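You operate a simulated robot arm through the tools that you are given. There is no shell and no other tool. Be economical: measure what you need, move in short steps, check, and stop when the job is done.

You run a simulated two-armed robot. Do the job below in one go: nothing can be reset, and whatever is moved stays where it is left.

## Task
Move the fallen can to the sample shelf and clamp the rail again.
Fine: Stand it upright. Free the rail with black handle by the knob marked grip, slide it out, and leave it in and tight. Set down upright: what you pick out. Where these are worked on the way, their far stop is far enough and under half their travel is too little: knob marked grip, rail with black handle.

The check looks at the end state, three seconds after you hand in, the way a careful person would. Anything else that was tipped, shoved, dropped, spilled or broken makes it a failure.

## Robot
Two 7-joint arms with fingered hands on one trunk, on a base that drives. Base frame: it is fixed to the floor where the robot stands at the start and does not move with it; the origin is under the middle of the robot, x ahead of it, y to its left, z up. Lengths are in mm, angles in rad, forces in N, time in s.
The left shoulder is at the start at [42, 152, 1246], the right one opposite. With the tool pointing down near the work surface each hand reaches from about 420 to 840 mm from the robot's upright axis, wherever it stands, measured 20 degrees to its own side. Places, roughly: can marked trial with orange band [1250, -250, 1000]; can marked trial with purple band [1250, -250, 1000]; gate with yellow grip [1000, 100, 1000]; knob marked grip [700, 0, 1000]; rail with black handle [800, 100, 1000]; top of shelf marked samples [1200, -100, 1000]. Payload 4 kg a hand.
The tool frame of a hand sits at the grasp point between the pads (the TCP): z along the fingers, y along the line on which they close. The tips reach 30 mm beyond it. The gripper opens to 104 mm. The gripper's body begins 35 mm behind the TCP. The gripper is a hand of 4 fingers: y runs from the thumb to the fingers, the wrist lies at [-15, -104, -178] in the tool frame, and closing takes about 1.5 s.
Orientation is that of the tool frame in the base frame, as a unit quaternion [w, x, y, z]. With the fingers straight down and the wrist toward the robot, the tool's x, y and z point along [0, 1, 0], [1, 0, 0] and [0, 0, -1] of the base frame.

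## Interface
- The arms move only by the tool step_arm. It takes "left_moves", "right_moves" or both (then of equal length, played together; a hand with none holds still); each is a list that holds one entry, the list of rows, each a list of 7 numbers: the shift along the base's x, y, z in units of 150 mm (1.0 is 150 mm), then the turn, a rotation vector about the base's x, y, z in units of 45 degrees (1.0 is 45 degrees), then the opening in per cent of the stroke, from 0 (shut) to 100 (fully open). In form: [[[x, y, z, rx, ry, rz, gripper], ...]]. A call has 1 to 12 rows; each row is the pose to reach, as a shift and turn from the pose commanded when the call began. A call with a number of a shift or a turn outside -1 to 1 is refused whole. A row lasts 0.2 s, in which the tool goes at most 50 mm and 0.15 rad; a call with a longer step from one row to the next is refused whole, and so is a gripper value outside its range. A pose out of reach is approached as far as the arm can. The call stops where the force on the tool passes 90 N (or 10 N more than at its start, if that is more) or the arm is blocked; 0.2 s more then pass. The fingers move at their own pace (about 45 mm/s each) and stop on an object; they squeeze with about 32 N. The grip force told is the motor's: it shows also when the fingers shut on nothing. Time passes only in rows, and 0.2 s behind the last, so rows that repeat a pose let the fingers close. It gives the time, the measured TCP pose, the force on the tool (base axes), the opening and the grip force at its end, in the units of the frame above (readings bear some noise), with the torque about the TCP (base axes, N m) and any sound that the robot's microphone picked up, and new pictures: "views" is both (left out), scene, wrist or none (wrist: the cameras of the hands that moved).
- Cameras (640 x 400 px; columns grow to the right, rows downward): "scene" is now at [127, -0.4, 1445.2]; the picture's right is [0.08, -1.00, -0.00], its down [-0.29, -0.02, -0.96] and it looks along [0.95, 0.07, -0.29] (base axes); focal length 281 px, centre (320, 200). "left" rides on the left gripper at [-61, -92, -130] in its tool frame; the picture's right is [-0.81, -0.27, 0.52], its down [0.53, -0.71, 0.46] and it looks along [0.24, 0.65, 0.72] (tool axes); focal length 275 px, centre (320, 200). "right" rides on the right gripper at [61, -92, -130] in its tool frame; the picture's right is [-0.81, 0.28, -0.52], its down [-0.53, -0.71, 0.46] and it looks along [-0.24, 0.64, 0.72] (tool axes); focal length 275 px, centre (320, 200). There is no depth. A picture from a camera that has moved, and an enlarged one, comes with that camera's place and axes in the base frame and with its lens.
- lift_body(by): slides the trunk up (or, below 0, down) by that many mm; the arms and the scene camera ride with it, the base frame stays. It gives what a move gives, with no picture.
- steer(legs): drives the robot by 1 to 6 legs, each [ahead, turn to the left] in mm and rad, along the robot's own axes; the way and the turn of a leg run together, so that a leg with both is an arc; at most 1500 mm and 3.142 rad a leg. The arms and the cameras ride along, it lands a little off, and it stops where it bumps. It gives what a move gives, and a new picture of the scene camera.
- set_grasp(shape, hand): the hand has 4 fingers and takes this shape, open, in about a second: jaw (thumb against the fingers, like two jaws); tri (thumb and two fingers); tip (a fingertip pinch); poke (one finger out to press); point (the index stretched); flat (the hand flat); cup (the hand cupped); fist (a fist). The gripper value then closes the fingers along that shape, each until it touches; the sizes above hold for jaw. It gives what a move gives, with no picture.
- turn_head(pan, tilt): turns the head with the scene camera to pan (to the left, within 1.396 rad either way) and tilt (down, from -0.506 to 1.204), counted from straight ahead of the robot. It gives what a move gives, and a new picture of the scene camera.
- close_up(camera, box): a new picture of the part [left, top, right, bottom] of that camera's present view, enlarged. No time passes.
- close_job(): hands the job in; it is judged then, once.

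Go step by step. Nothing tells you exact positions but the pictures and the camera data: compare them with the known pose of the tool, close in by small moves and look again before you grip or let go. The budget is 120 turns and 260 pictures, counting those below and the enlarged ones. Unless the task says otherwise, let go and move clear before handing in.

The tools are called after "Call:" as name(argument=value, ...) on one line, values as JSON. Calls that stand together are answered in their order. step_arm: Moves the arms, as the interface text tells. Its arguments: {"type":"object","properties":{"left_moves":{"type":"array","items":{"type":"array","items":{"type":"array","items":{"type":"number"}}}},"right_moves":{"type":"array","items":{"type":"array","items":{"type":"array","items":{"type":"number"}}}},"views":{"type":"string","enum":["both","scene","wrist","none"]}},"required":[]} The other tools are called the same way: lift_body (by) slides the trunk up or down; set_grasp (shape, hand) gives the hand a shape; steer (legs) drives the base; turn_head (pan, tilt) turns the head that bears the scene camera; close_up (camera, box) takes an enlarged picture of a part of a camera's view; close_job () hands the job in.

At the start:

```text
time_s: 0.0
left_eef_pos: [464.6, 217.3, 1359.4]
left_tool_rot: [0.0, 0.707, 0.707, 0.003]
left_ft_force: [-0.6, 0.0, -0.1]
left_wrist_torque: [0.01, 0.0, -0.02]
left_grip_width: 103.6
left_gripper_force: 0.0
left_shape: jaw
right_eef_pos: [507.0, -193.7, 1292.2]
right_tool_rot: [0.0, 0.707, 0.707, 0.003]
right_ft_force: [0.5, 0.2, 1.6]
right_wrist_torque: [-0.01, 0.0, 0.05]
right_grip_width: 103.8
right_gripper_force: 0.1
right_shape: jaw
trunk travel left (down, up): [-450.0, 57.0]
robot x, y, heading: [-2.4, -0.4, -0.002]
head pan, tilt: [0.075, 0.295]
```

scene: 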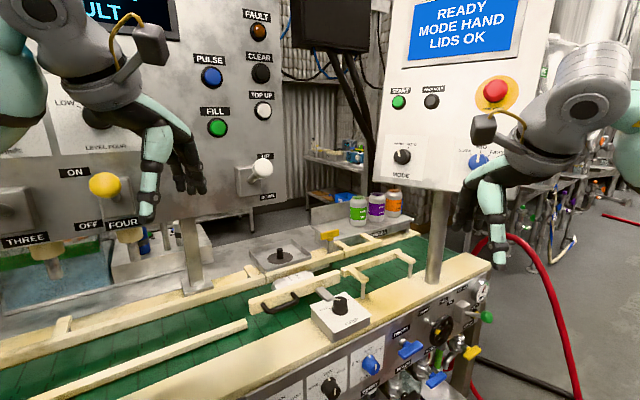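
right: 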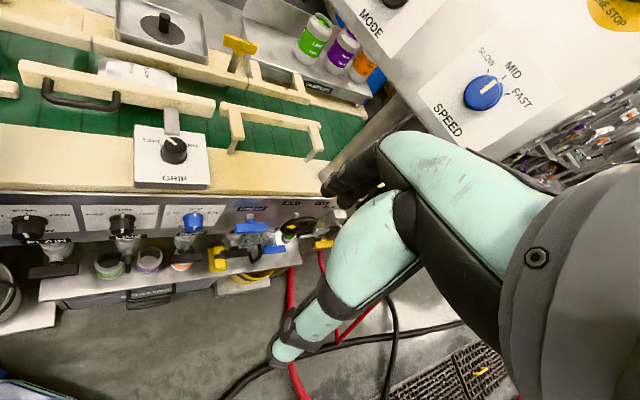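
left: 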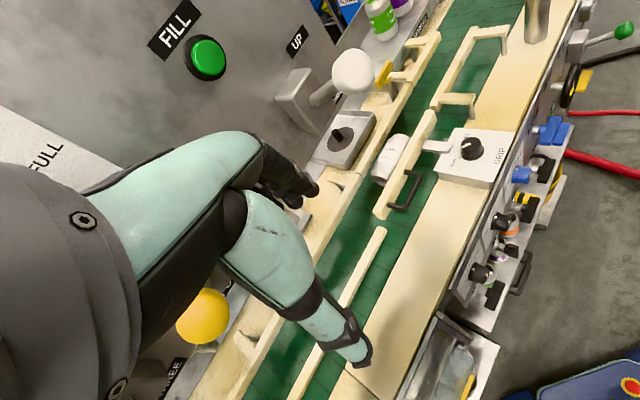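

I see a conveyor with a railing piece (black handle), a grip knob in front of it, and a white fallen can seemingly behind the rail. I'll look closer first.

Call:
close_up(camera="scene", box=[230, 220, 430, 345])

Call:
close_up(camera="left", box=[310, 0, 560, 240])

Call:
close_up(camera="right", box=[0, 0, 380, 240])

Call:
close_up(camera="scene", box=[300, 170, 440, 260])

```text
3.20 times, centred on (330, 282) of scene
camera zoom: at [127.0, -0.4, 1445.2], right [0.08, -1.0, 0.0], down [-0.29, -0.02, -0.96], along [0.95, 0.07, -0.29], focal length 898 px, centre (288, -64)
```

zoom: 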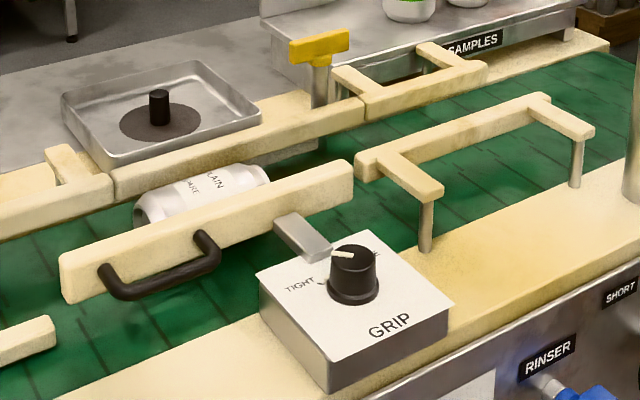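

```text
1.67 times, centred on (435, 120) of left
camera zoom: at [374.4, 155.5, 1489.4], right [-0.27, -0.81, -0.52], down [-0.71, 0.53, -0.46], along [0.65, 0.25, -0.72], focal length 459 px, centre (128, 333)
```

zoom: 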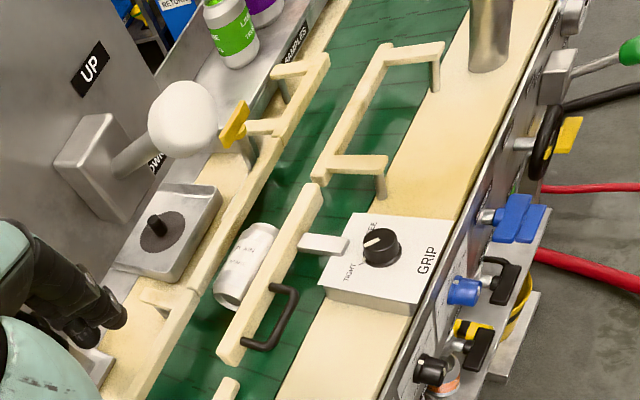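

```text
1.67 times, centred on (190, 120) of right
camera zoom: at [415.4, -134.5, 1422.2], right [0.27, -0.81, 0.51], down [-0.71, -0.53, -0.46], along [0.65, -0.24, -0.72], focal length 459 px, centre (537, 333)
```

zoom: 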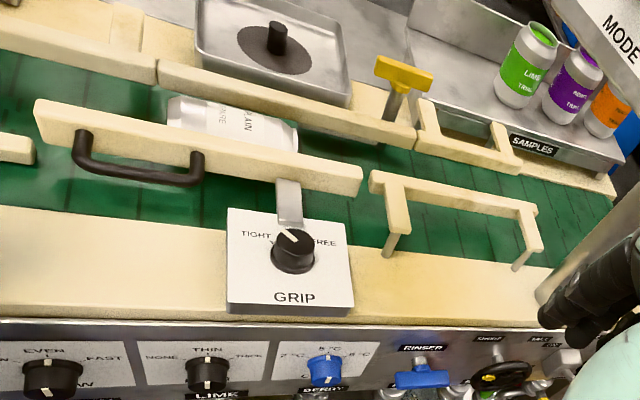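

```text
4.44 times, centred on (370, 215) of scene
camera zoom: at [127.0, -0.4, 1445.2], right [0.08, -1.0, 0.0], down [-0.29, -0.02, -0.96], along [0.95, 0.07, -0.29], focal length 1248 px, centre (98, 133)
```

zoom: 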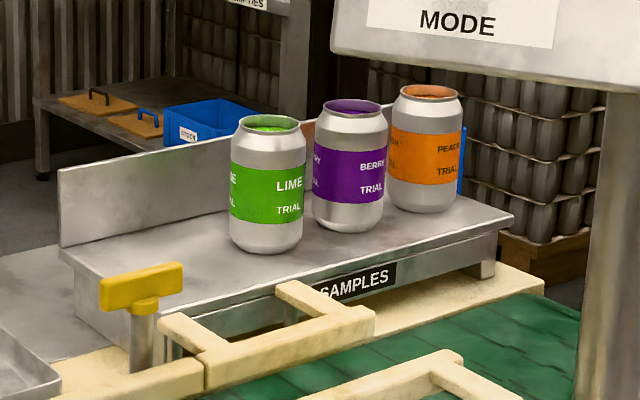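

Call:
close_up(camera="left", box=[360, 110, 500, 220])

Call:
close_up(camera="right", box=[60, 40, 240, 190])

Call:
turn_head(pan=0.0, tilt=0.6)

```text
3.64 times, centred on (430, 165) of left
camera zoom: at [374.4, 155.5, 1489.4], right [-0.27, -0.81, -0.52], down [-0.71, 0.53, -0.46], along [0.65, 0.25, -0.72], focal length 1001 px, centre (-80, 327)
```

zoom: 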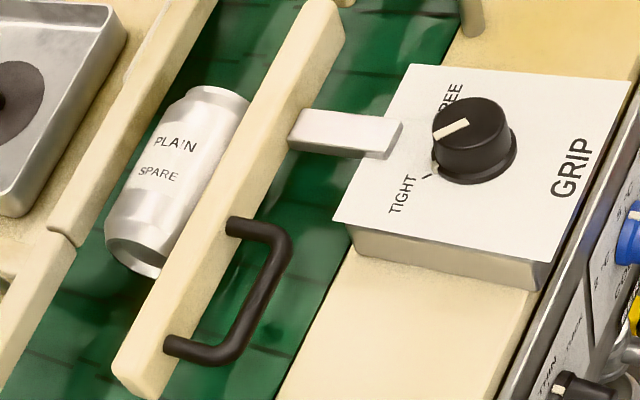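

```text
2.67 times, centred on (150, 115) of right
camera zoom: at [415.4, -134.5, 1422.2], right [0.27, -0.81, 0.51], down [-0.71, -0.53, -0.46], along [0.65, -0.24, -0.72], focal length 734 px, centre (773, 427)
```

zoom: 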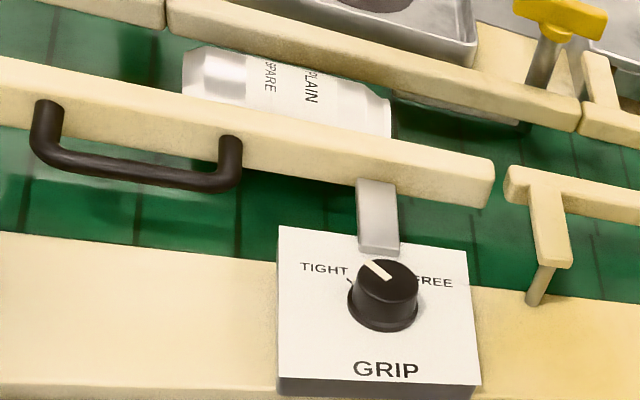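

```text
time_s: 0.8
left_eef_pos: [456.2, 214.7, 1362.2]
left_tool_rot: [0.003, 0.707, 0.707, 0.006]
left_ft_force: [0.9, -0.3, -0.6]
left_wrist_torque: [0.04, 0.0, -0.01]
left_grip_width: 103.8
left_gripper_force: 0.1
left_shape: jaw
right_eef_pos: [499.9, -195.8, 1294.8]
right_tool_rot: [0.003, 0.707, 0.707, 0.006]
right_ft_force: [0.0, 0.1, 0.1]
right_wrist_torque: [0.01, 0.01, -0.01]
right_grip_width: 104.0
right_gripper_force: 0.2
right_shape: jaw
trunk travel left (down, up): [-450.0, 57.0]
robot x, y, heading: [1.6, 1.0, -0.003]
head pan, tilt: [0.0, 0.6]
camera scene: at [126.8, -8.9, 1416.7], right [0.0, -1.0, -0.01], down [-0.57, 0.0, -0.82], along [0.82, 0.0, -0.57], focal length 281 px, centre (320, 200)
```

scene: 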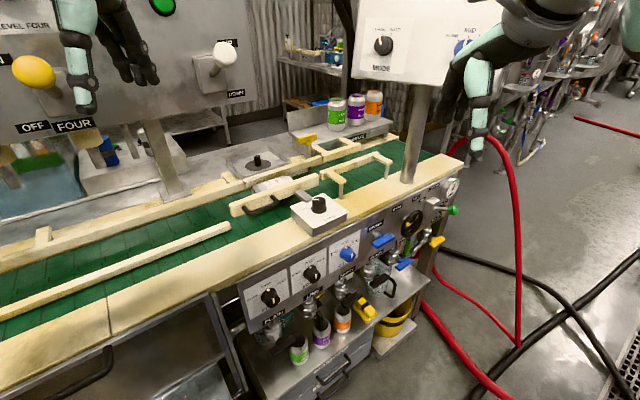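

Call:
close_up(camera="scene", box=[270, 85, 410, 175])

Call:
close_up(camera="scene", box=[210, 150, 370, 250])

Call:
turn_head(pan=0.0, tilt=1.2)

```text
4.44 times, centred on (340, 130) of scene
camera zoom: at [126.8, -8.9, 1416.7], right [0.0, -1.0, -0.01], down [-0.57, 0.0, -0.82], along [0.82, 0.0, -0.57], focal length 1248 px, centre (231, 511)
```

zoom: 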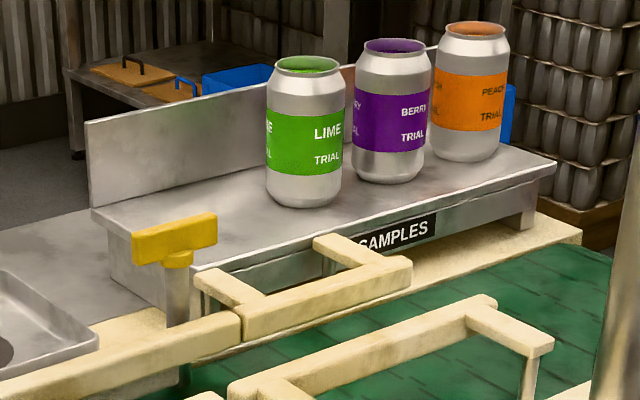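

```text
4.00 times, centred on (290, 200) of scene
camera zoom: at [126.8, -8.9, 1416.7], right [0.0, -1.0, -0.01], down [-0.57, 0.0, -0.82], along [0.82, 0.0, -0.57], focal length 1123 px, centre (440, 200)
```

zoom: 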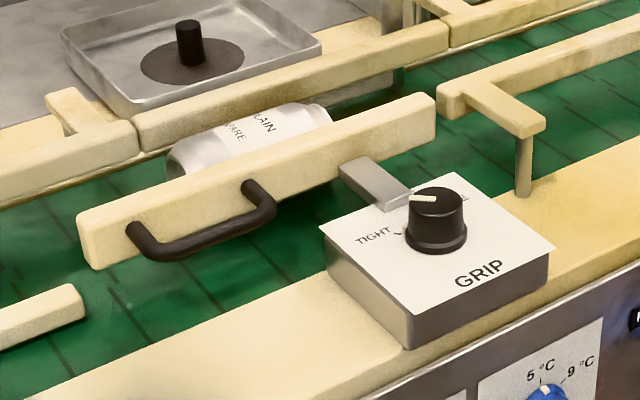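

```text
time_s: 1.8
left_eef_pos: [457.4, 216.1, 1362.6]
left_tool_rot: [0.002, 0.707, 0.707, 0.005]
left_ft_force: [0.2, 0.5, 0.1]
left_wrist_torque: [0.0, -0.01, 0.0]
left_grip_width: 103.7
left_gripper_force: 0.0
left_shape: jaw
right_eef_pos: [499.6, -195.4, 1294.3]
right_tool_rot: [0.002, 0.707, 0.707, 0.006]
right_ft_force: [0.7, 0.5, 0.5]
right_wrist_torque: [-0.02, -0.05, 0.02]
right_grip_width: 103.6
right_gripper_force: 0.1
right_shape: jaw
trunk travel left (down, up): [-450.0, 57.0]
robot x, y, heading: [0.2, -0.7, -0.002]
head pan, tilt: [0.0, 1.201]
camera scene: at [92.1, -8.4, 1372.5], right [0.0, -1.0, -0.01], down [-0.93, 0.0, -0.36], along [0.36, 0.01, -0.93], focal length 281 px, centre (320, 200)
```

scene: 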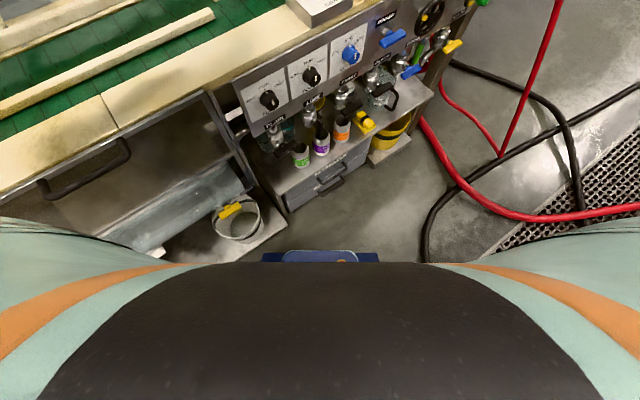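

The can's text reads with its top at the right-hand end. The bench line runs about 35° oblique and the shelf is out of reach from here, so I'll tuck the right hand and shift the base along the bench.

Call:
step_arm(left_moves=[[[-0.2, 0, 0, 0, 0, 0, 100], [-0.4, 0, 0, 0, 0, 0, 100], [-0.4, 0, 0, 0, 0, 0, 100]]], right_moves=[[[-0.25, 0, 0, 0, 0, 0, 100], [-0.5, 0, 0, 0, 0, 0, 100], [-0.7, 0, 0, 0, 0, 0, 100]]], views="none")

Call:
turn_head(pan=-0.6, tilt=0.5)

```text
time_s: 2.6
left_eef_pos: [401.2, 212.9, 1359.7]
left_tool_rot: [-0.002, 0.707, 0.707, 0.004]
left_ft_force: [0.5, 0.4, -0.1]
left_wrist_torque: [0.03, 0.03, 0.0]
left_grip_width: 103.9
left_gripper_force: 0.1
left_shape: jaw
right_eef_pos: [398.4, -202.0, 1289.5]
right_tool_rot: [-0.001, 0.707, 0.707, 0.005]
right_ft_force: [-0.5, 0.8, -0.4]
right_wrist_torque: [0.01, 0.0, 0.02]
right_grip_width: 104.1
right_gripper_force: 0.1
right_shape: jaw
trunk travel left (down, up): [-450.0, 57.0]
robot x, y, heading: [0.7, -3.4, -0.003]
head pan, tilt: [0.0, 1.201]
```

```text
time_s: 3.7
left_eef_pos: [400.2, 214.6, 1362.3]
left_tool_rot: [0.001, 0.706, 0.708, 0.006]
left_ft_force: [-0.4, 0.6, -0.2]
left_wrist_torque: [0.01, 0.01, 0.02]
left_grip_width: 104.0
left_gripper_force: 0.0
left_shape: jaw
right_eef_pos: [397.2, -199.1, 1290.8]
right_tool_rot: [0.0, 0.707, 0.707, 0.005]
right_ft_force: [-0.1, -0.1, -0.4]
right_wrist_torque: [0.02, -0.01, 0.01]
right_grip_width: 103.7
right_gripper_force: 0.1
right_shape: jaw
trunk travel left (down, up): [-450.0, 57.0]
robot x, y, heading: [1.6, 1.6, -0.002]
head pan, tilt: [-0.6, 0.499]
camera scene: at [120.0, -63.4, 1424.9], right [-0.56, -0.83, 0.0], down [-0.4, 0.28, -0.87], along [0.72, -0.49, -0.49], focal length 281 px, centre (320, 200)
```

scene: 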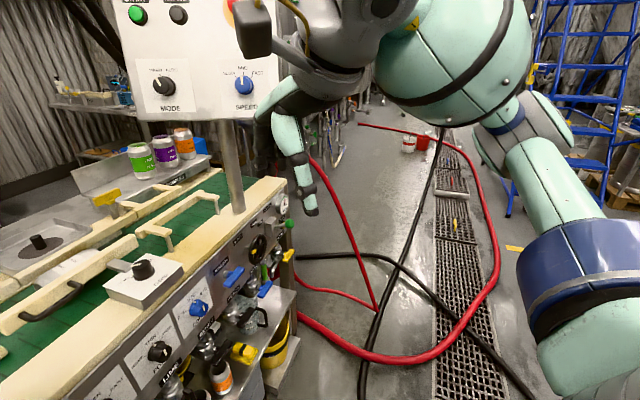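

Call:
steer(legs=[[0, -0.955], [340, 0], [0, 0.955]])

```text
time_s: 4.4
left_eef_pos: [369.4, 214.5, 1365.2]
left_tool_rot: [0.005, 0.707, 0.707, 0.008]
left_ft_force: [-11.2, -7.9, 17.8]
left_wrist_torque: [0.8, -0.77, 0.28]
left_grip_width: 103.8
left_gripper_force: 0.1
left_shape: jaw
right_eef_pos: [366.3, -201.6, 1297.7]
right_tool_rot: [0.01, 0.708, 0.706, 0.014]
right_ft_force: [1.3, -0.2, -0.2]
right_wrist_torque: [-0.02, 0.12, 0.0]
right_grip_width: 104.3
right_gripper_force: 0.0
right_shape: jaw
trunk travel left (down, up): [-450.0, 57.0]
robot x, y, heading: [0.9, 0.4, -0.003]
head pan, tilt: [-0.6, 0.499]
stopped in leg 1: the robot was blocked; the commanded pose is now the measured one
camera scene: at [116.8, -64.0, 1424.6], right [-0.57, -0.82, 0.0], down [-0.4, 0.28, -0.87], along [0.72, -0.49, -0.49], focal length 281 px, centre (320, 200)
```

scene: 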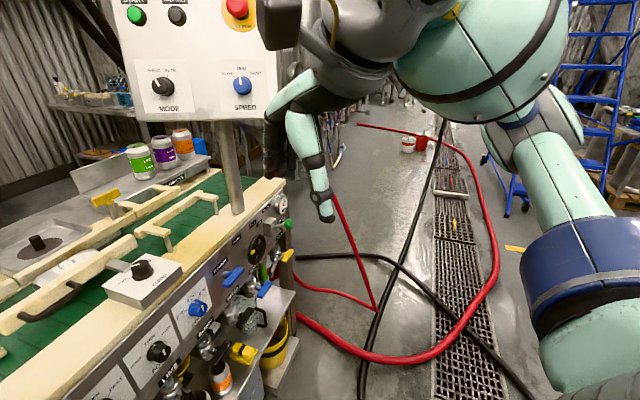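

Call:
turn_head(pan=0.9, tilt=0.5)

Call:
turn_head(pan=0.9, tilt=1.2)

```text
time_s: 6.0
left_eef_pos: [367.8, 215.8, 1370.9]
left_tool_rot: [0.007, 0.707, 0.707, 0.013]
left_ft_force: [-0.2, -0.2, 0.0]
left_wrist_torque: [-0.02, -0.01, 0.02]
left_grip_width: 104.0
left_gripper_force: 0.0
left_shape: jaw
right_eef_pos: [364.9, -200.1, 1300.3]
right_tool_rot: [0.01, 0.708, 0.706, 0.015]
right_ft_force: [-0.1, -0.6, 0.3]
right_wrist_torque: [-0.02, -0.02, 0.0]
right_grip_width: 103.9
right_gripper_force: 0.0
right_shape: jaw
trunk travel left (down, up): [-450.0, 57.0]
robot x, y, heading: [1.1, 0.3, 0.001]
head pan, tilt: [0.901, 0.499]
camera scene: at [91.5, 59.9, 1426.7], right [0.78, -0.62, -0.01], down [-0.3, -0.37, -0.88], along [0.55, 0.69, -0.47], focal length 281 px, centre (320, 200)
```

scene: 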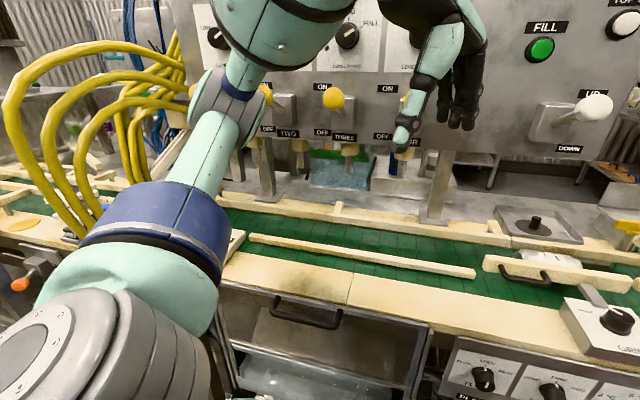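

```text
time_s: 7.0
left_eef_pos: [367.6, 215.9, 1368.8]
left_tool_rot: [0.008, 0.706, 0.708, 0.012]
left_ft_force: [-0.1, -0.5, 0.1]
left_wrist_torque: [0.0, 0.02, 0.0]
left_grip_width: 104.2
left_gripper_force: 0.1
left_shape: jaw
right_eef_pos: [364.5, -199.8, 1300.0]
right_tool_rot: [0.011, 0.708, 0.706, 0.014]
right_ft_force: [0.2, -0.3, 0.1]
right_wrist_torque: [-0.02, 0.01, 0.0]
right_grip_width: 104.0
right_gripper_force: 0.1
right_shape: jaw
trunk travel left (down, up): [-450.0, 57.0]
robot x, y, heading: [-1.3, -1.6, 0.001]
head pan, tilt: [0.901, 1.201]
camera scene: at [69.8, 34.3, 1372.8], right [0.78, -0.62, -0.01], down [-0.58, -0.73, -0.37], along [0.22, 0.29, -0.93], focal length 281 px, centre (320, 200)
```

scene: 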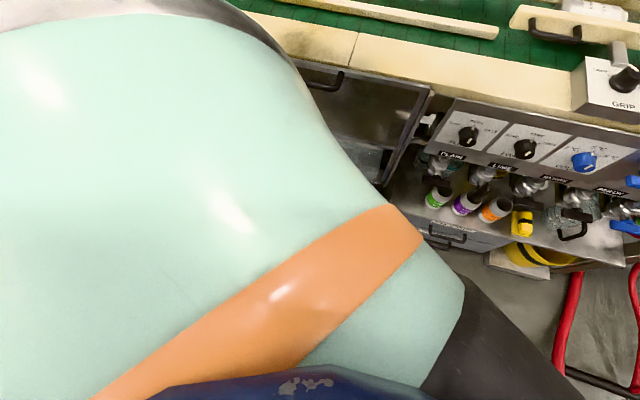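

Call:
steer(legs=[[-120, 0]])

Call:
turn_head(pan=0.2, tilt=0.9)

```text
time_s: 8.3
left_eef_pos: [270.5, 223.4, 1360.6]
left_tool_rot: [0.001, 0.706, 0.708, 0.003]
left_ft_force: [-1.3, 0.5, -1.0]
left_wrist_torque: [0.02, -0.08, 0.07]
left_grip_width: 104.2
left_gripper_force: 0.1
left_shape: jaw
right_eef_pos: [267.5, -192.4, 1294.5]
right_tool_rot: [0.004, 0.708, 0.706, 0.004]
right_ft_force: [-2.1, -0.2, 0.1]
right_wrist_torque: [0.06, -0.1, -0.01]
right_grip_width: 103.9
right_gripper_force: 0.1
right_shape: jaw
trunk travel left (down, up): [-450.0, 57.0]
robot x, y, heading: [-120.1, -2.7, -0.001]
head pan, tilt: [0.901, 1.201]
camera scene: at [-42.2, 40.8, 1372.1], right [0.78, -0.62, -0.01], down [-0.58, -0.73, -0.36], along [0.22, 0.29, -0.93], focal length 281 px, centre (320, 200)
```

scene: 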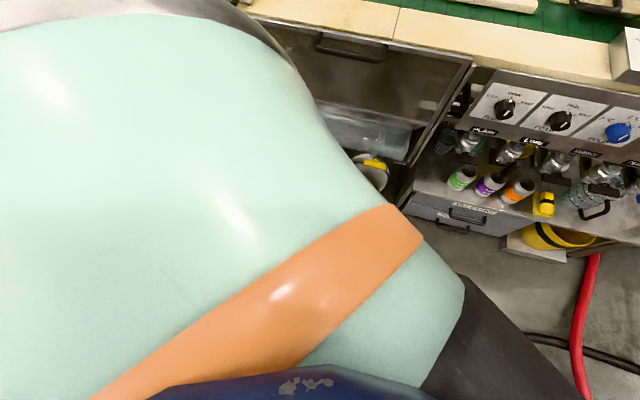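

```text
time_s: 9.4
left_eef_pos: [263.3, 225.5, 1362.9]
left_tool_rot: [0.005, 0.706, 0.708, 0.004]
left_ft_force: [-0.5, 0.5, -0.2]
left_wrist_torque: [0.02, -0.02, -0.01]
left_grip_width: 103.8
left_gripper_force: 0.0
left_shape: jaw
right_eef_pos: [259.4, -191.4, 1296.1]
right_tool_rot: [0.008, 0.708, 0.706, 0.006]
right_ft_force: [0.1, -0.7, -0.2]
right_wrist_torque: [-0.02, -0.02, -0.01]
right_grip_width: 104.2
right_gripper_force: 0.0
right_shape: jaw
trunk travel left (down, up): [-450.0, 57.0]
robot x, y, heading: [-122.8, 0.3, 0.001]
head pan, tilt: [0.201, 0.901]
camera scene: at [5.5, 13.7, 1390.7], right [0.2, -0.98, 0.0], down [-0.78, -0.16, -0.61], along [0.6, 0.12, -0.79], focal length 281 px, centre (320, 200)
```

scene: 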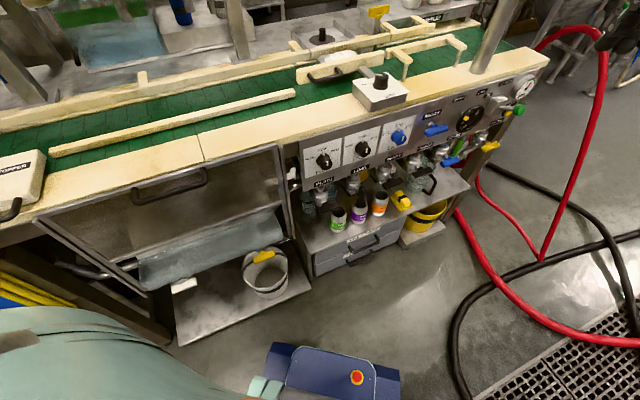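

Call:
steer(legs=[[0, -0.955]])

```text
time_s: 12.7
left_eef_pos: [280.2, -185.9, 1362.9]
left_tool_rot: [0.007, 0.955, 0.297, 0.002]
left_ft_force: [0.1, 0.3, -0.1]
left_wrist_torque: [0.0, 0.0, 0.02]
left_grip_width: 104.0
left_gripper_force: 0.1
left_shape: jaw
right_eef_pos: [-64.9, -420.1, 1297.5]
right_tool_rot: [0.01, 0.955, 0.295, 0.002]
right_ft_force: [0.0, -0.8, -0.8]
right_wrist_torque: [0.0, 0.0, -0.03]
right_grip_width: 103.8
right_gripper_force: 0.1
right_shape: jaw
trunk travel left (down, up): [-450.0, 57.0]
robot x, y, heading: [-114.5, 3.4, -0.973]
head pan, tilt: [0.201, 0.901]
camera scene: at [-33.4, -90.1, 1391.1], right [-0.7, -0.72, 0.0], down [-0.57, 0.55, -0.61], along [0.44, -0.42, -0.79], focal length 281 px, centre (320, 200)
```

scene: 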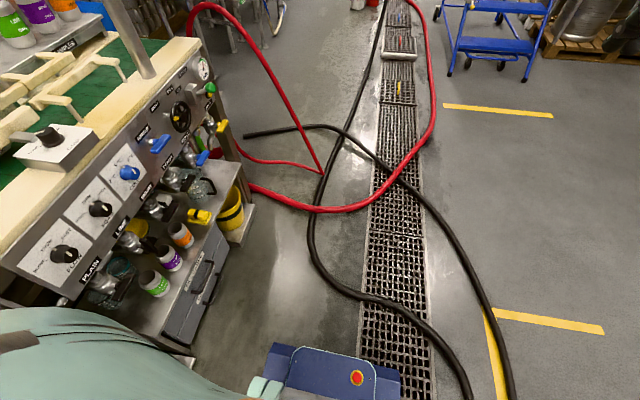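

Call:
steer(legs=[[0, 0.49], [330, 0]])

Call:
turn_head(pan=0.7, tilt=0.6)

```text
time_s: 15.5
left_eef_pos: [354.4, -4.3, 1378.0]
left_tool_rot: [0.022, 0.856, 0.517, 0.018]
left_ft_force: [-1.3, -0.4, 0.2]
left_wrist_torque: [-0.02, -0.04, -0.01]
left_grip_width: 104.0
left_gripper_force: 0.1
left_shape: jaw
right_eef_pos: [157.5, -375.2, 1309.5]
right_tool_rot: [0.027, 0.858, 0.513, 0.016]
right_ft_force: [-0.3, -0.2, 0.2]
right_wrist_torque: [-0.02, -0.09, 0.02]
right_grip_width: 104.0
right_gripper_force: 0.0
right_shape: jaw
trunk travel left (down, up): [-450.0, 57.0]
robot x, y, heading: [-36.5, -37.4, -0.462]
head pan, tilt: [0.201, 0.901]
stopped in leg 2: the robot was blocked; the commanded pose is now the measured one
camera scene: at [73.9, -85.4, 1391.9], right [-0.26, -0.97, -0.01], down [-0.76, 0.21, -0.61], along [0.6, -0.15, -0.79], focal length 281 px, centre (320, 200)
```

scene: 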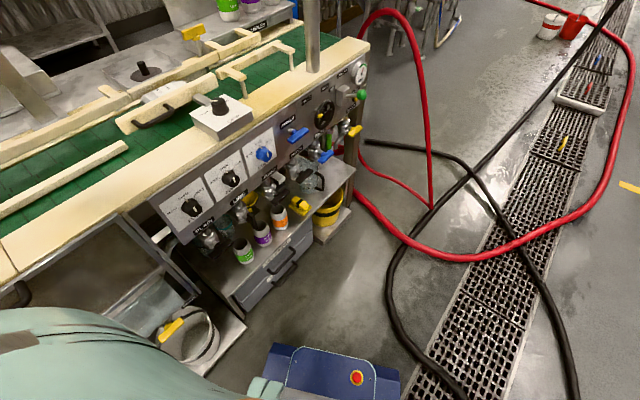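

```text
time_s: 16.5
left_eef_pos: [356.9, -6.0, 1376.7]
left_tool_rot: [0.021, 0.854, 0.519, 0.016]
left_ft_force: [0.5, 1.0, 0.3]
left_wrist_torque: [-0.03, -0.03, 0.01]
left_grip_width: 103.9
left_gripper_force: 0.1
left_shape: jaw
right_eef_pos: [158.3, -376.9, 1308.0]
right_tool_rot: [0.025, 0.859, 0.512, 0.016]
right_ft_force: [0.4, -0.4, 0.0]
right_wrist_torque: [-0.02, 0.01, 0.0]
right_grip_width: 103.6
right_gripper_force: 0.0
right_shape: jaw
trunk travel left (down, up): [-450.0, 57.0]
robot x, y, heading: [-39.5, -39.5, -0.464]
head pan, tilt: [0.7, 0.6]
camera scene: at [87.1, -47.3, 1416.6], right [0.23, -0.97, -0.01], down [-0.55, -0.12, -0.82], along [0.8, 0.2, -0.57], focal length 281 px, centre (320, 200)
```

scene: 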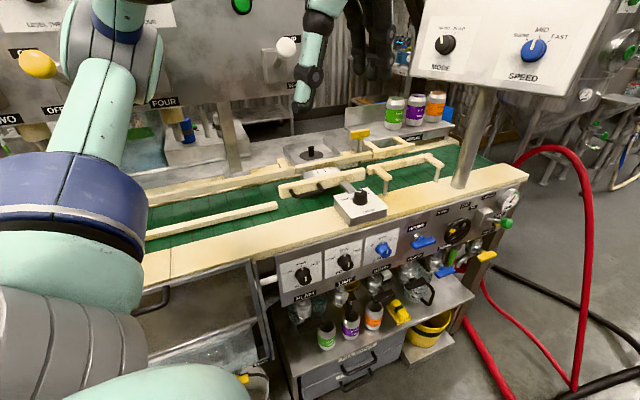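

Call:
turn_head(pan=1.39, tilt=0.75)

Call:
step_arm(left_moves=[[[0, 0, 0, 0, 0, 0, 100]]], right_moves=[[[0, 0, 0, 0, 0, 0, 100]]], views="wrist")

```text
time_s: 17.5
left_eef_pos: [356.3, -5.2, 1376.7]
left_tool_rot: [0.02, 0.854, 0.519, 0.015]
left_ft_force: [0.2, -0.1, -0.4]
left_wrist_torque: [0.01, 0.03, 0.0]
left_grip_width: 103.9
left_gripper_force: 0.0
left_shape: jaw
right_eef_pos: [157.5, -376.9, 1307.8]
right_tool_rot: [0.026, 0.858, 0.512, 0.015]
right_ft_force: [-0.4, 0.2, -0.2]
right_wrist_torque: [0.01, -0.01, 0.01]
right_grip_width: 104.0
right_gripper_force: 0.1
right_shape: jaw
trunk travel left (down, up): [-450.0, 57.0]
robot x, y, heading: [-38.8, -38.0, -0.465]
head pan, tilt: [1.389, 0.75]
camera scene: at [51.2, -1.4, 1404.4], right [0.8, -0.6, -0.01], down [-0.42, -0.54, -0.73], along [0.44, 0.59, -0.68], focal length 281 px, centre (320, 200)
```

scene: 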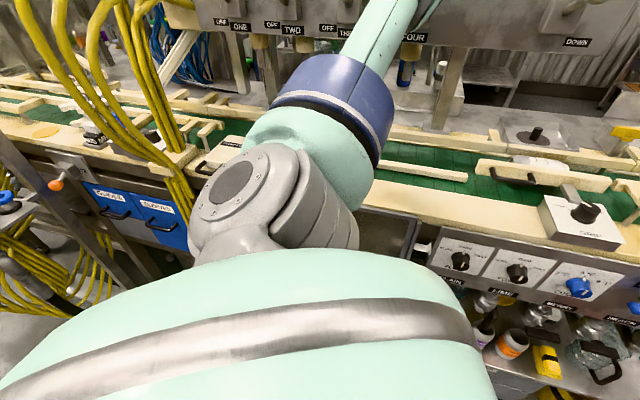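

```text
time_s: 17.9
left_eef_pos: [356.0, -5.3, 1377.6]
left_tool_rot: [0.021, 0.855, 0.518, 0.016]
left_ft_force: [0.3, -0.6, -0.2]
left_wrist_torque: [0.0, 0.01, 0.02]
left_grip_width: 103.8
left_gripper_force: 0.1
left_shape: jaw
right_eef_pos: [157.8, -376.8, 1308.1]
right_tool_rot: [0.026, 0.858, 0.512, 0.016]
right_ft_force: [-0.1, 0.5, 0.3]
right_wrist_torque: [-0.02, 0.01, -0.05]
right_grip_width: 103.8
right_gripper_force: 0.2
right_shape: jaw
trunk travel left (down, up): [-450.0, 57.0]
robot x, y, heading: [-40.5, -38.9, -0.468]
head pan, tilt: [1.389, 0.75]
camera right: at [100.1, -276.9, 1433.2], right [-0.17, -0.83, 0.53], down [-0.85, -0.14, -0.5], along [0.49, -0.54, -0.68], focal length 275 px, centre (320, 200)
camera left: at [242.5, -15.1, 1502.8], right [-0.59, -0.6, -0.54], down [-0.36, 0.79, -0.49], along [0.72, -0.09, -0.69], focal length 275 px, centre (320, 200)
```

right: 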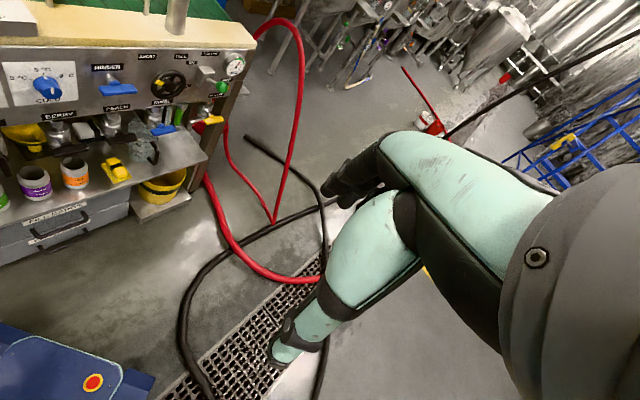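
left: 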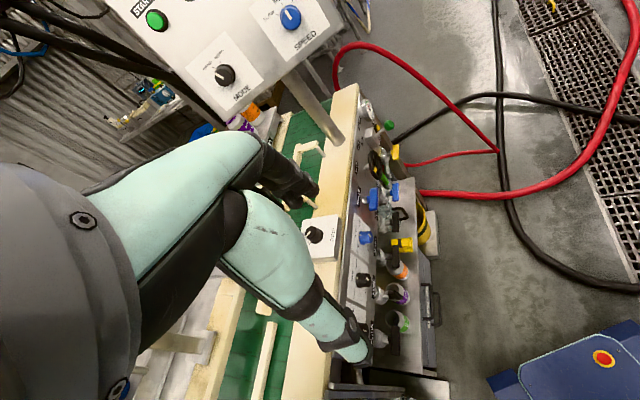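

Call:
turn_head(pan=0.35, tilt=1.2)

Call:
turn_head(pan=-0.5, tilt=1.2)

```text
time_s: 19.2
left_eef_pos: [357.6, -5.3, 1377.2]
left_tool_rot: [0.021, 0.855, 0.519, 0.016]
left_ft_force: [0.3, 0.3, 0.0]
left_wrist_torque: [-0.01, -0.04, 0.02]
left_grip_width: 104.0
left_gripper_force: 0.1
left_shape: jaw
right_eef_pos: [159.3, -376.4, 1308.1]
right_tool_rot: [0.026, 0.858, 0.513, 0.016]
right_ft_force: [0.3, -0.3, 0.5]
right_wrist_torque: [0.0, -0.04, -0.02]
right_grip_width: 103.8
right_gripper_force: 0.2
right_shape: jaw
trunk travel left (down, up): [-450.0, 57.0]
robot x, y, heading: [-38.7, -39.5, -0.466]
head pan, tilt: [0.351, 1.201]
camera scene: at [56.7, -73.3, 1371.9], right [-0.11, -0.99, -0.01], down [-0.93, 0.11, -0.36], along [0.35, -0.03, -0.93], focal length 281 px, centre (320, 200)
```

scene: 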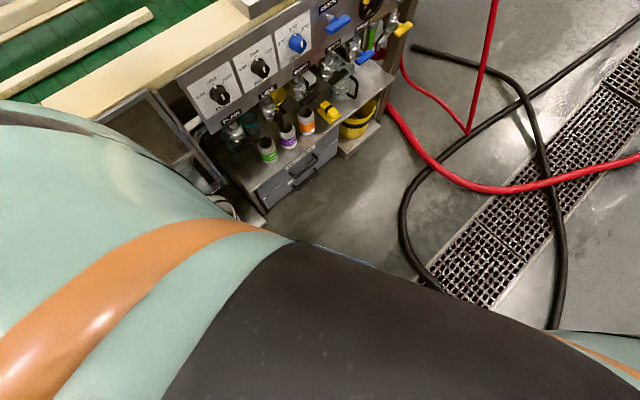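

```text
time_s: 20.4
left_eef_pos: [356.9, -5.0, 1377.1]
left_tool_rot: [0.021, 0.854, 0.519, 0.015]
left_ft_force: [-0.2, -0.9, -0.9]
left_wrist_torque: [-0.01, 0.03, -0.01]
left_grip_width: 104.0
left_gripper_force: 0.0
left_shape: jaw
right_eef_pos: [158.6, -377.2, 1307.5]
right_tool_rot: [0.026, 0.858, 0.512, 0.017]
right_ft_force: [0.1, 0.1, 0.5]
right_wrist_torque: [-0.02, 0.01, -0.01]
right_grip_width: 104.0
right_gripper_force: 0.1
right_shape: jaw
trunk travel left (down, up): [-450.0, 57.0]
robot x, y, heading: [-38.7, -35.1, -0.458]
head pan, tilt: [-0.499, 1.201]
camera scene: at [33.1, -112.9, 1371.7], right [-0.82, -0.57, 0.0], down [-0.54, 0.77, -0.35], along [0.2, -0.29, -0.94], focal length 281 px, centre (320, 200)
```

scene: 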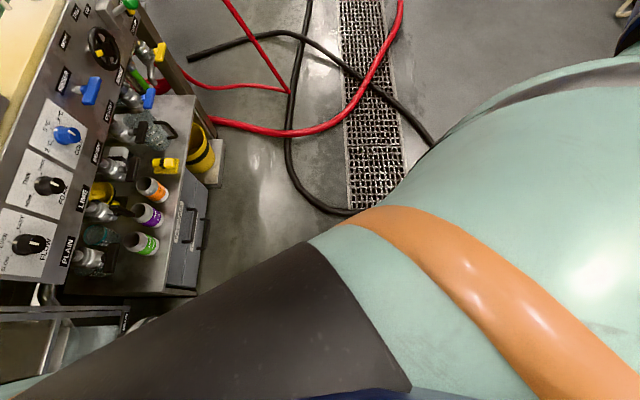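

Call:
step_arm(left_moves=[[[0.2, -0.1, 0, 0, 0, 0, 100], [0.45, -0.2, 0, 0, 0, 0, 100], [0.7, -0.35, 0, 0, 0, 0, 100]]], right_moves=[[[0.2, -0.1, 0, 0, 0, 0, 100], [0.45, -0.2, 0, 0, 0, 0, 100], [0.7, -0.35, 0, 0, 0, 0, 100]]], views="none")

Call:
turn_head(pan=0.7, tilt=0.6)

Call:
steer(legs=[[60, 0]])

```text
time_s: 21.2
left_eef_pos: [470.1, -57.4, 1374.1]
left_tool_rot: [0.019, 0.854, 0.519, 0.012]
left_ft_force: [-0.9, -1.1, -0.3]
left_wrist_torque: [0.03, -0.07, 0.05]
left_grip_width: 104.0
left_gripper_force: 0.1
left_shape: jaw
right_eef_pos: [273.7, -426.7, 1308.4]
right_tool_rot: [0.023, 0.858, 0.513, 0.013]
right_ft_force: [-0.3, 0.4, 0.0]
right_wrist_torque: [0.07, -0.04, -0.01]
right_grip_width: 104.0
right_gripper_force: 0.0
right_shape: jaw
trunk travel left (down, up): [-450.0, 57.0]
robot x, y, heading: [-34.2, -43.1, -0.465]
head pan, tilt: [-0.499, 1.201]
```

```text
time_s: 22.6
left_eef_pos: [469.4, -56.6, 1374.2]
left_tool_rot: [0.019, 0.855, 0.518, 0.013]
left_ft_force: [-0.2, -0.9, 0.1]
left_wrist_torque: [0.01, 0.0, 0.0]
left_grip_width: 103.9
left_gripper_force: 0.0
left_shape: jaw
right_eef_pos: [271.5, -426.3, 1308.5]
right_tool_rot: [0.026, 0.858, 0.513, 0.014]
right_ft_force: [0.3, -0.6, 0.4]
right_wrist_torque: [-0.01, 0.01, 0.0]
right_grip_width: 103.7
right_gripper_force: 0.1
right_shape: jaw
trunk travel left (down, up): [-450.0, 57.0]
robot x, y, heading: [-38.6, -37.2, -0.466]
head pan, tilt: [0.7, 0.6]
camera scene: at [97.6, -45.5, 1415.6], right [0.23, -0.97, -0.01], down [-0.56, -0.12, -0.82], along [0.79, 0.2, -0.57], focal length 281 px, centre (320, 200)
```

scene: 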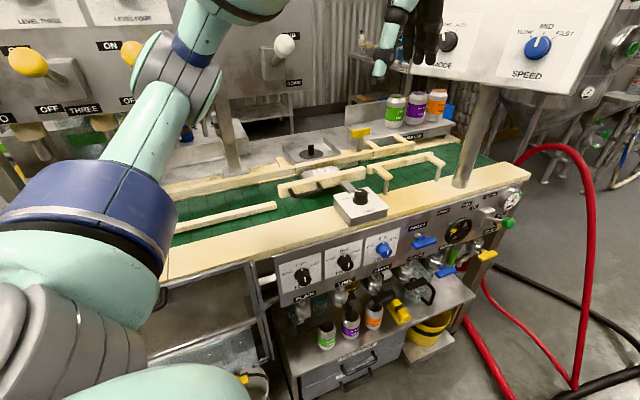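

```text
time_s: 23.6
left_eef_pos: [511.4, -75.4, 1380.6]
left_tool_rot: [0.027, 0.854, 0.519, 0.016]
left_ft_force: [-0.3, -0.4, 1.0]
left_wrist_torque: [-0.01, 0.01, -0.01]
left_grip_width: 104.1
left_gripper_force: 0.0
left_shape: jaw
right_eef_pos: [313.3, -444.5, 1315.4]
right_tool_rot: [0.031, 0.859, 0.512, 0.015]
right_ft_force: [0.6, -0.2, 0.8]
right_wrist_torque: [-0.02, 0.01, 0.0]
right_grip_width: 103.8
right_gripper_force: 0.1
right_shape: jaw
trunk travel left (down, up): [-450.0, 57.0]
robot x, y, heading: [19.5, -67.6, -0.469]
head pan, tilt: [0.7, 0.6]
camera scene: at [133.6, -61.0, 1417.4], right [0.23, -0.97, 0.0], down [-0.55, -0.13, -0.83], along [0.8, 0.19, -0.56], focal length 281 px, centre (320, 200)
```

scene: 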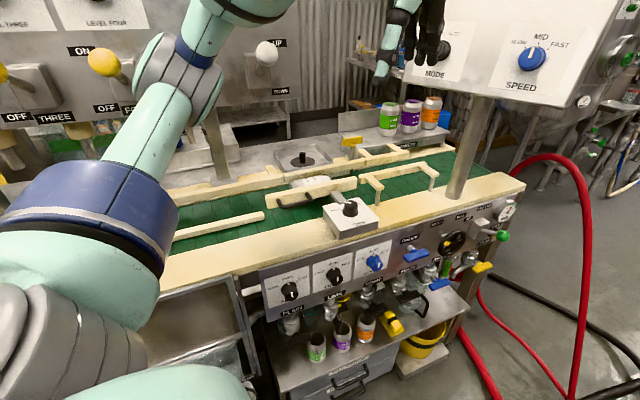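

Call:
steer(legs=[[140, 0]])

```text
time_s: 25.0
left_eef_pos: [636.1, -101.5, 1383.3]
left_tool_rot: [0.038, 0.841, 0.539, 0.011]
left_ft_force: [0.1, -0.2, 0.6]
left_wrist_torque: [0.01, -0.02, 0.02]
left_grip_width: 104.3
left_gripper_force: 0.2
left_shape: jaw
right_eef_pos: [429.9, -492.2, 1319.8]
right_tool_rot: [0.037, 0.859, 0.511, 0.013]
right_ft_force: [0.7, 0.6, -0.1]
right_wrist_torque: [0.0, 0.0, -0.02]
right_grip_width: 103.8
right_gripper_force: 0.0
right_shape: jaw
trunk travel left (down, up): [-450.0, 57.0]
robot x, y, heading: [132.4, -127.1, -0.46]
head pan, tilt: [0.7, 0.6]
stopped in leg 1: the robot was blocked; the commanded pose is now the measured one
camera scene: at [203.6, -84.5, 1420.8], right [0.24, -0.97, 0.03], down [-0.52, -0.16, -0.84], along [0.82, 0.18, -0.54], focal length 281 px, centre (320, 200)
```

scene: 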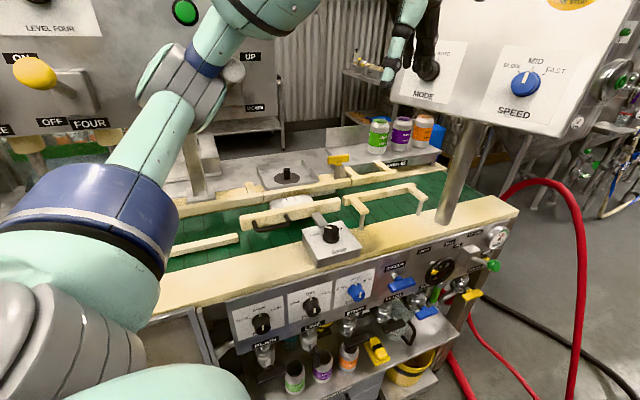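

Call:
step_arm(left_moves=[[[0, 0, 0, 0, 0, 0, 100]]], views="both")

Call:
turn_head(pan=0.7, tilt=0.1)

```text
time_s: 25.6
left_eef_pos: [650.9, -103.6, 1380.6]
left_tool_rot: [0.036, 0.838, 0.544, 0.01]
left_ft_force: [0.2, -0.9, -0.6]
left_wrist_torque: [0.0, -0.01, 0.01]
left_grip_width: 104.1
left_gripper_force: 0.0
left_shape: jaw
right_eef_pos: [441.1, -501.4, 1311.6]
right_tool_rot: [0.032, 0.859, 0.51, 0.011]
right_ft_force: [-1.0, 0.1, 0.1]
right_wrist_torque: [-0.02, 0.02, -0.01]
right_grip_width: 104.2
right_gripper_force: 0.2
right_shape: jaw
trunk travel left (down, up): [-450.0, 57.0]
robot x, y, heading: [139.4, -125.8, -0.457]
head pan, tilt: [0.7, 0.6]
stopped in row 1 (left hand): the arm was blocked; the commanded pose is now the measured one
camera scene: at [198.5, -84.6, 1420.5], right [0.24, -0.97, 0.03], down [-0.52, -0.16, -0.84], along [0.82, 0.18, -0.54], focal length 281 px, centre (320, 200)
camera left: at [536.2, -115.2, 1506.5], right [-0.55, -0.66, -0.52], down [-0.41, 0.75, -0.52], along [0.73, -0.07, -0.68], focal length 275 px, centre (320, 200)
```

scene: 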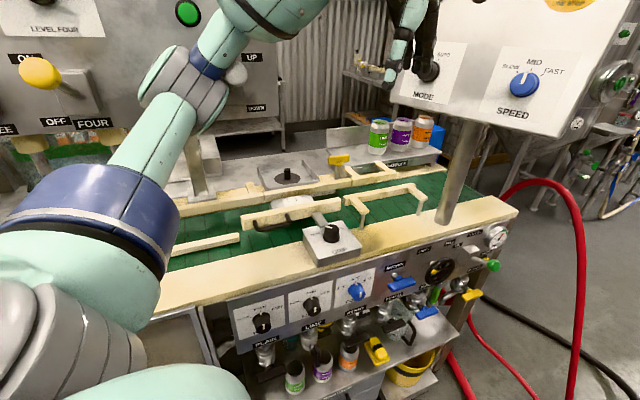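
left: 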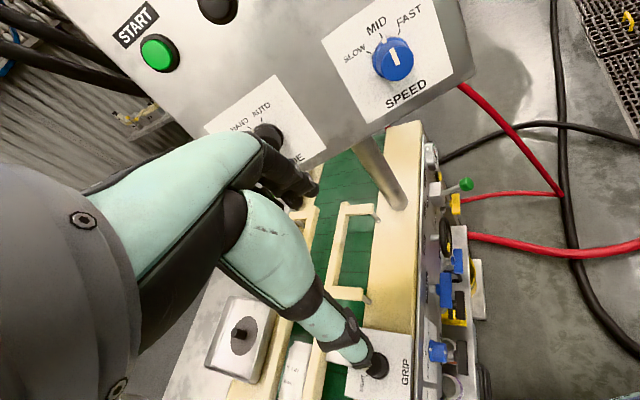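

```text
time_s: 26.6
left_eef_pos: [651.2, -102.9, 1379.8]
left_tool_rot: [0.035, 0.838, 0.545, 0.009]
left_ft_force: [0.4, 0.1, 0.4]
left_wrist_torque: [0.02, -0.02, -0.02]
left_grip_width: 103.9
left_gripper_force: 0.0
left_shape: jaw
right_eef_pos: [439.5, -500.8, 1312.6]
right_tool_rot: [0.032, 0.858, 0.512, 0.011]
right_ft_force: [0.1, -0.6, -0.2]
right_wrist_torque: [-0.01, -0.02, -0.01]
right_grip_width: 103.9
right_gripper_force: 0.0
right_shape: jaw
trunk travel left (down, up): [-450.0, 57.0]
robot x, y, heading: [137.1, -126.9, -0.458]
head pan, tilt: [0.7, 0.099]
camera scene: at [200.4, -82.6, 1466.5], right [0.24, -0.97, 0.03], down [-0.06, -0.05, -1.0], along [0.97, 0.24, -0.07], focal length 281 px, centre (320, 200)
```

scene: 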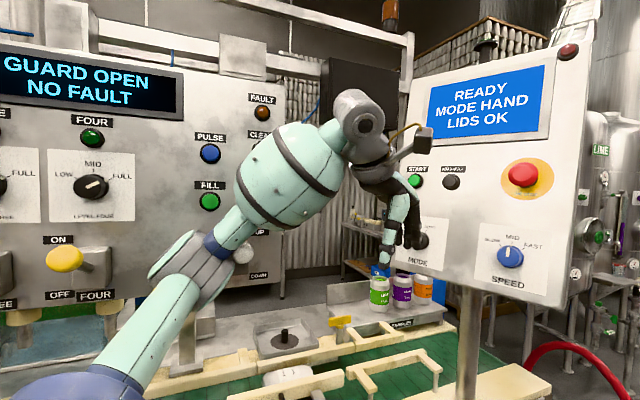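

Call:
steer(legs=[[-80, 0]])

Call:
close_up(camera="scene", box=[150, 80, 350, 300])

```text
time_s: 27.2
left_eef_pos: [679.9, -102.0, 1377.1]
left_tool_rot: [0.034, 0.829, 0.558, 0.006]
left_ft_force: [-0.1, 0.8, 0.0]
left_wrist_torque: [0.0, -0.03, 0.02]
left_grip_width: 104.1
left_gripper_force: 0.1
left_shape: jaw
right_eef_pos: [465.3, -515.2, 1300.5]
right_tool_rot: [0.023, 0.859, 0.511, 0.004]
right_ft_force: [-0.7, 0.8, 0.4]
right_wrist_torque: [-0.06, -0.05, -0.03]
right_grip_width: 103.9
right_gripper_force: 0.2
right_shape: jaw
trunk travel left (down, up): [-450.0, 57.0]
robot x, y, heading: [135.1, -124.0, -0.454]
head pan, tilt: [0.7, 0.099]
stopped in leg 1: the robot was blocked; the commanded pose is now the measured one
camera scene: at [191.8, -80.9, 1467.0], right [0.24, -0.97, 0.04], down [-0.05, -0.05, -1.0], along [0.97, 0.24, -0.06], focal length 281 px, centre (320, 200)
```

scene: 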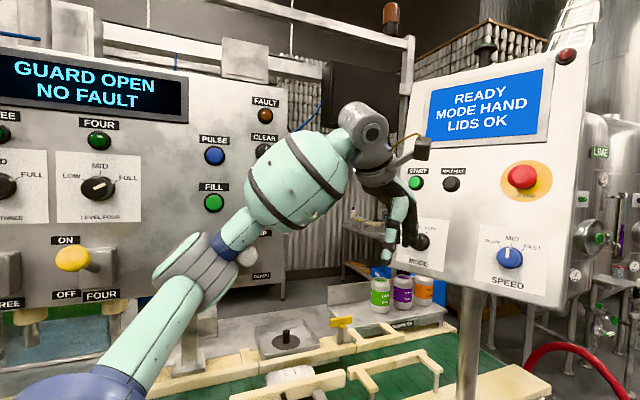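

```text
1.82 times, centred on (250, 190) of scene
camera zoom: at [191.8, -80.9, 1467.0], right [0.24, -0.97, 0.04], down [-0.05, -0.05, -1.0], along [0.97, 0.24, -0.06], focal length 510 px, centre (447, 218)
```

zoom: 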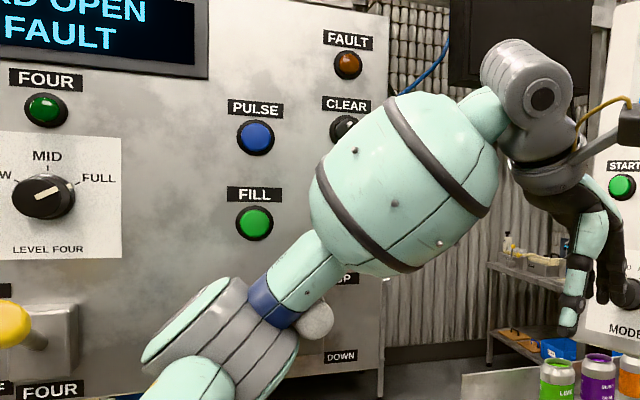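

Call:
steer(legs=[[-60, 0]])

```text
time_s: 28.2
left_eef_pos: [658.4, -107.1, 1356.7]
left_tool_rot: [0.013, 0.834, 0.551, -0.001]
left_ft_force: [0.1, 0.0, 0.6]
left_wrist_torque: [-0.03, -0.01, -0.03]
left_grip_width: 103.9
left_gripper_force: 0.1
left_shape: jaw
right_eef_pos: [445.5, -510.0, 1285.2]
right_tool_rot: [0.009, 0.858, 0.513, -0.002]
right_ft_force: [-0.7, 0.2, 0.1]
right_wrist_torque: [-0.01, -0.01, -0.01]
right_grip_width: 104.1
right_gripper_force: 0.0
right_shape: jaw
trunk travel left (down, up): [-450.0, 57.0]
robot x, y, heading: [81.8, -96.9, -0.462]
head pan, tilt: [0.7, 0.099]
camera scene: at [192.2, -86.4, 1464.0], right [0.24, -0.97, 0.0], down [-0.09, -0.03, -1.0], along [0.97, 0.24, -0.09], focal length 281 px, centre (320, 200)
```

scene: 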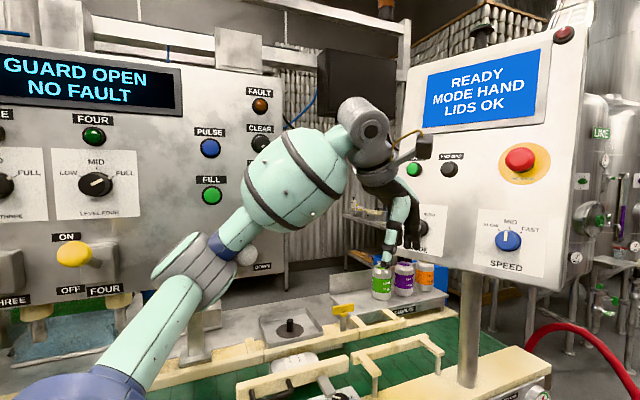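

Call:
step_arm(left_moves=[[[0, 0, 0.2, 0, 0, 0, 100], [-0.1, 0.1, 0.4, 0, 0, 0, 100]]], views="scene")

Call:
close_up(camera="scene", box=[190, 160, 310, 290])

```text
time_s: 28.8
left_eef_pos: [647.8, -87.9, 1404.4]
left_tool_rot: [0.005, 0.833, 0.553, -0.006]
left_ft_force: [2.8, -4.6, -12.2]
left_wrist_torque: [0.17, 0.11, -0.02]
left_grip_width: 104.0
left_gripper_force: 0.0
left_shape: jaw
right_eef_pos: [447.1, -506.4, 1281.4]
right_tool_rot: [0.009, 0.859, 0.512, -0.005]
right_ft_force: [0.1, 0.7, 0.5]
right_wrist_torque: [-0.05, -0.03, 0.0]
right_grip_width: 104.2
right_gripper_force: 0.0
right_shape: jaw
trunk travel left (down, up): [-450.0, 57.0]
robot x, y, heading: [80.0, -98.4, -0.46]
head pan, tilt: [0.7, 0.099]
camera scene: at [187.4, -79.9, 1462.1], right [0.24, -0.97, 0.01], down [-0.09, -0.03, -1.0], along [0.97, 0.24, -0.09], focal length 281 px, centre (320, 200)
```

scene: 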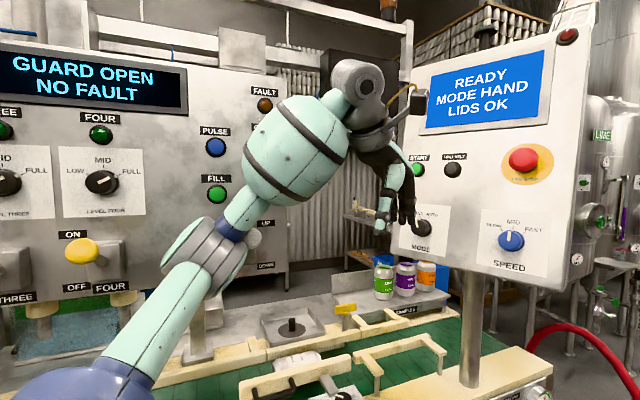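

```text
3.08 times, centred on (250, 225) of scene
camera zoom: at [187.4, -79.9, 1462.1], right [0.24, -0.97, 0.01], down [-0.09, -0.03, -1.0], along [0.97, 0.24, -0.09], focal length 864 px, centre (535, 123)
```

zoom: 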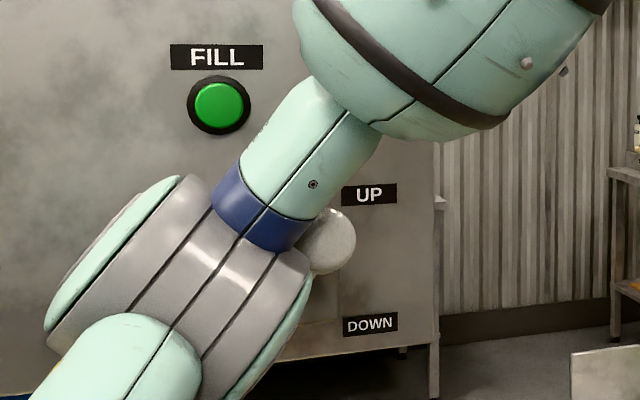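

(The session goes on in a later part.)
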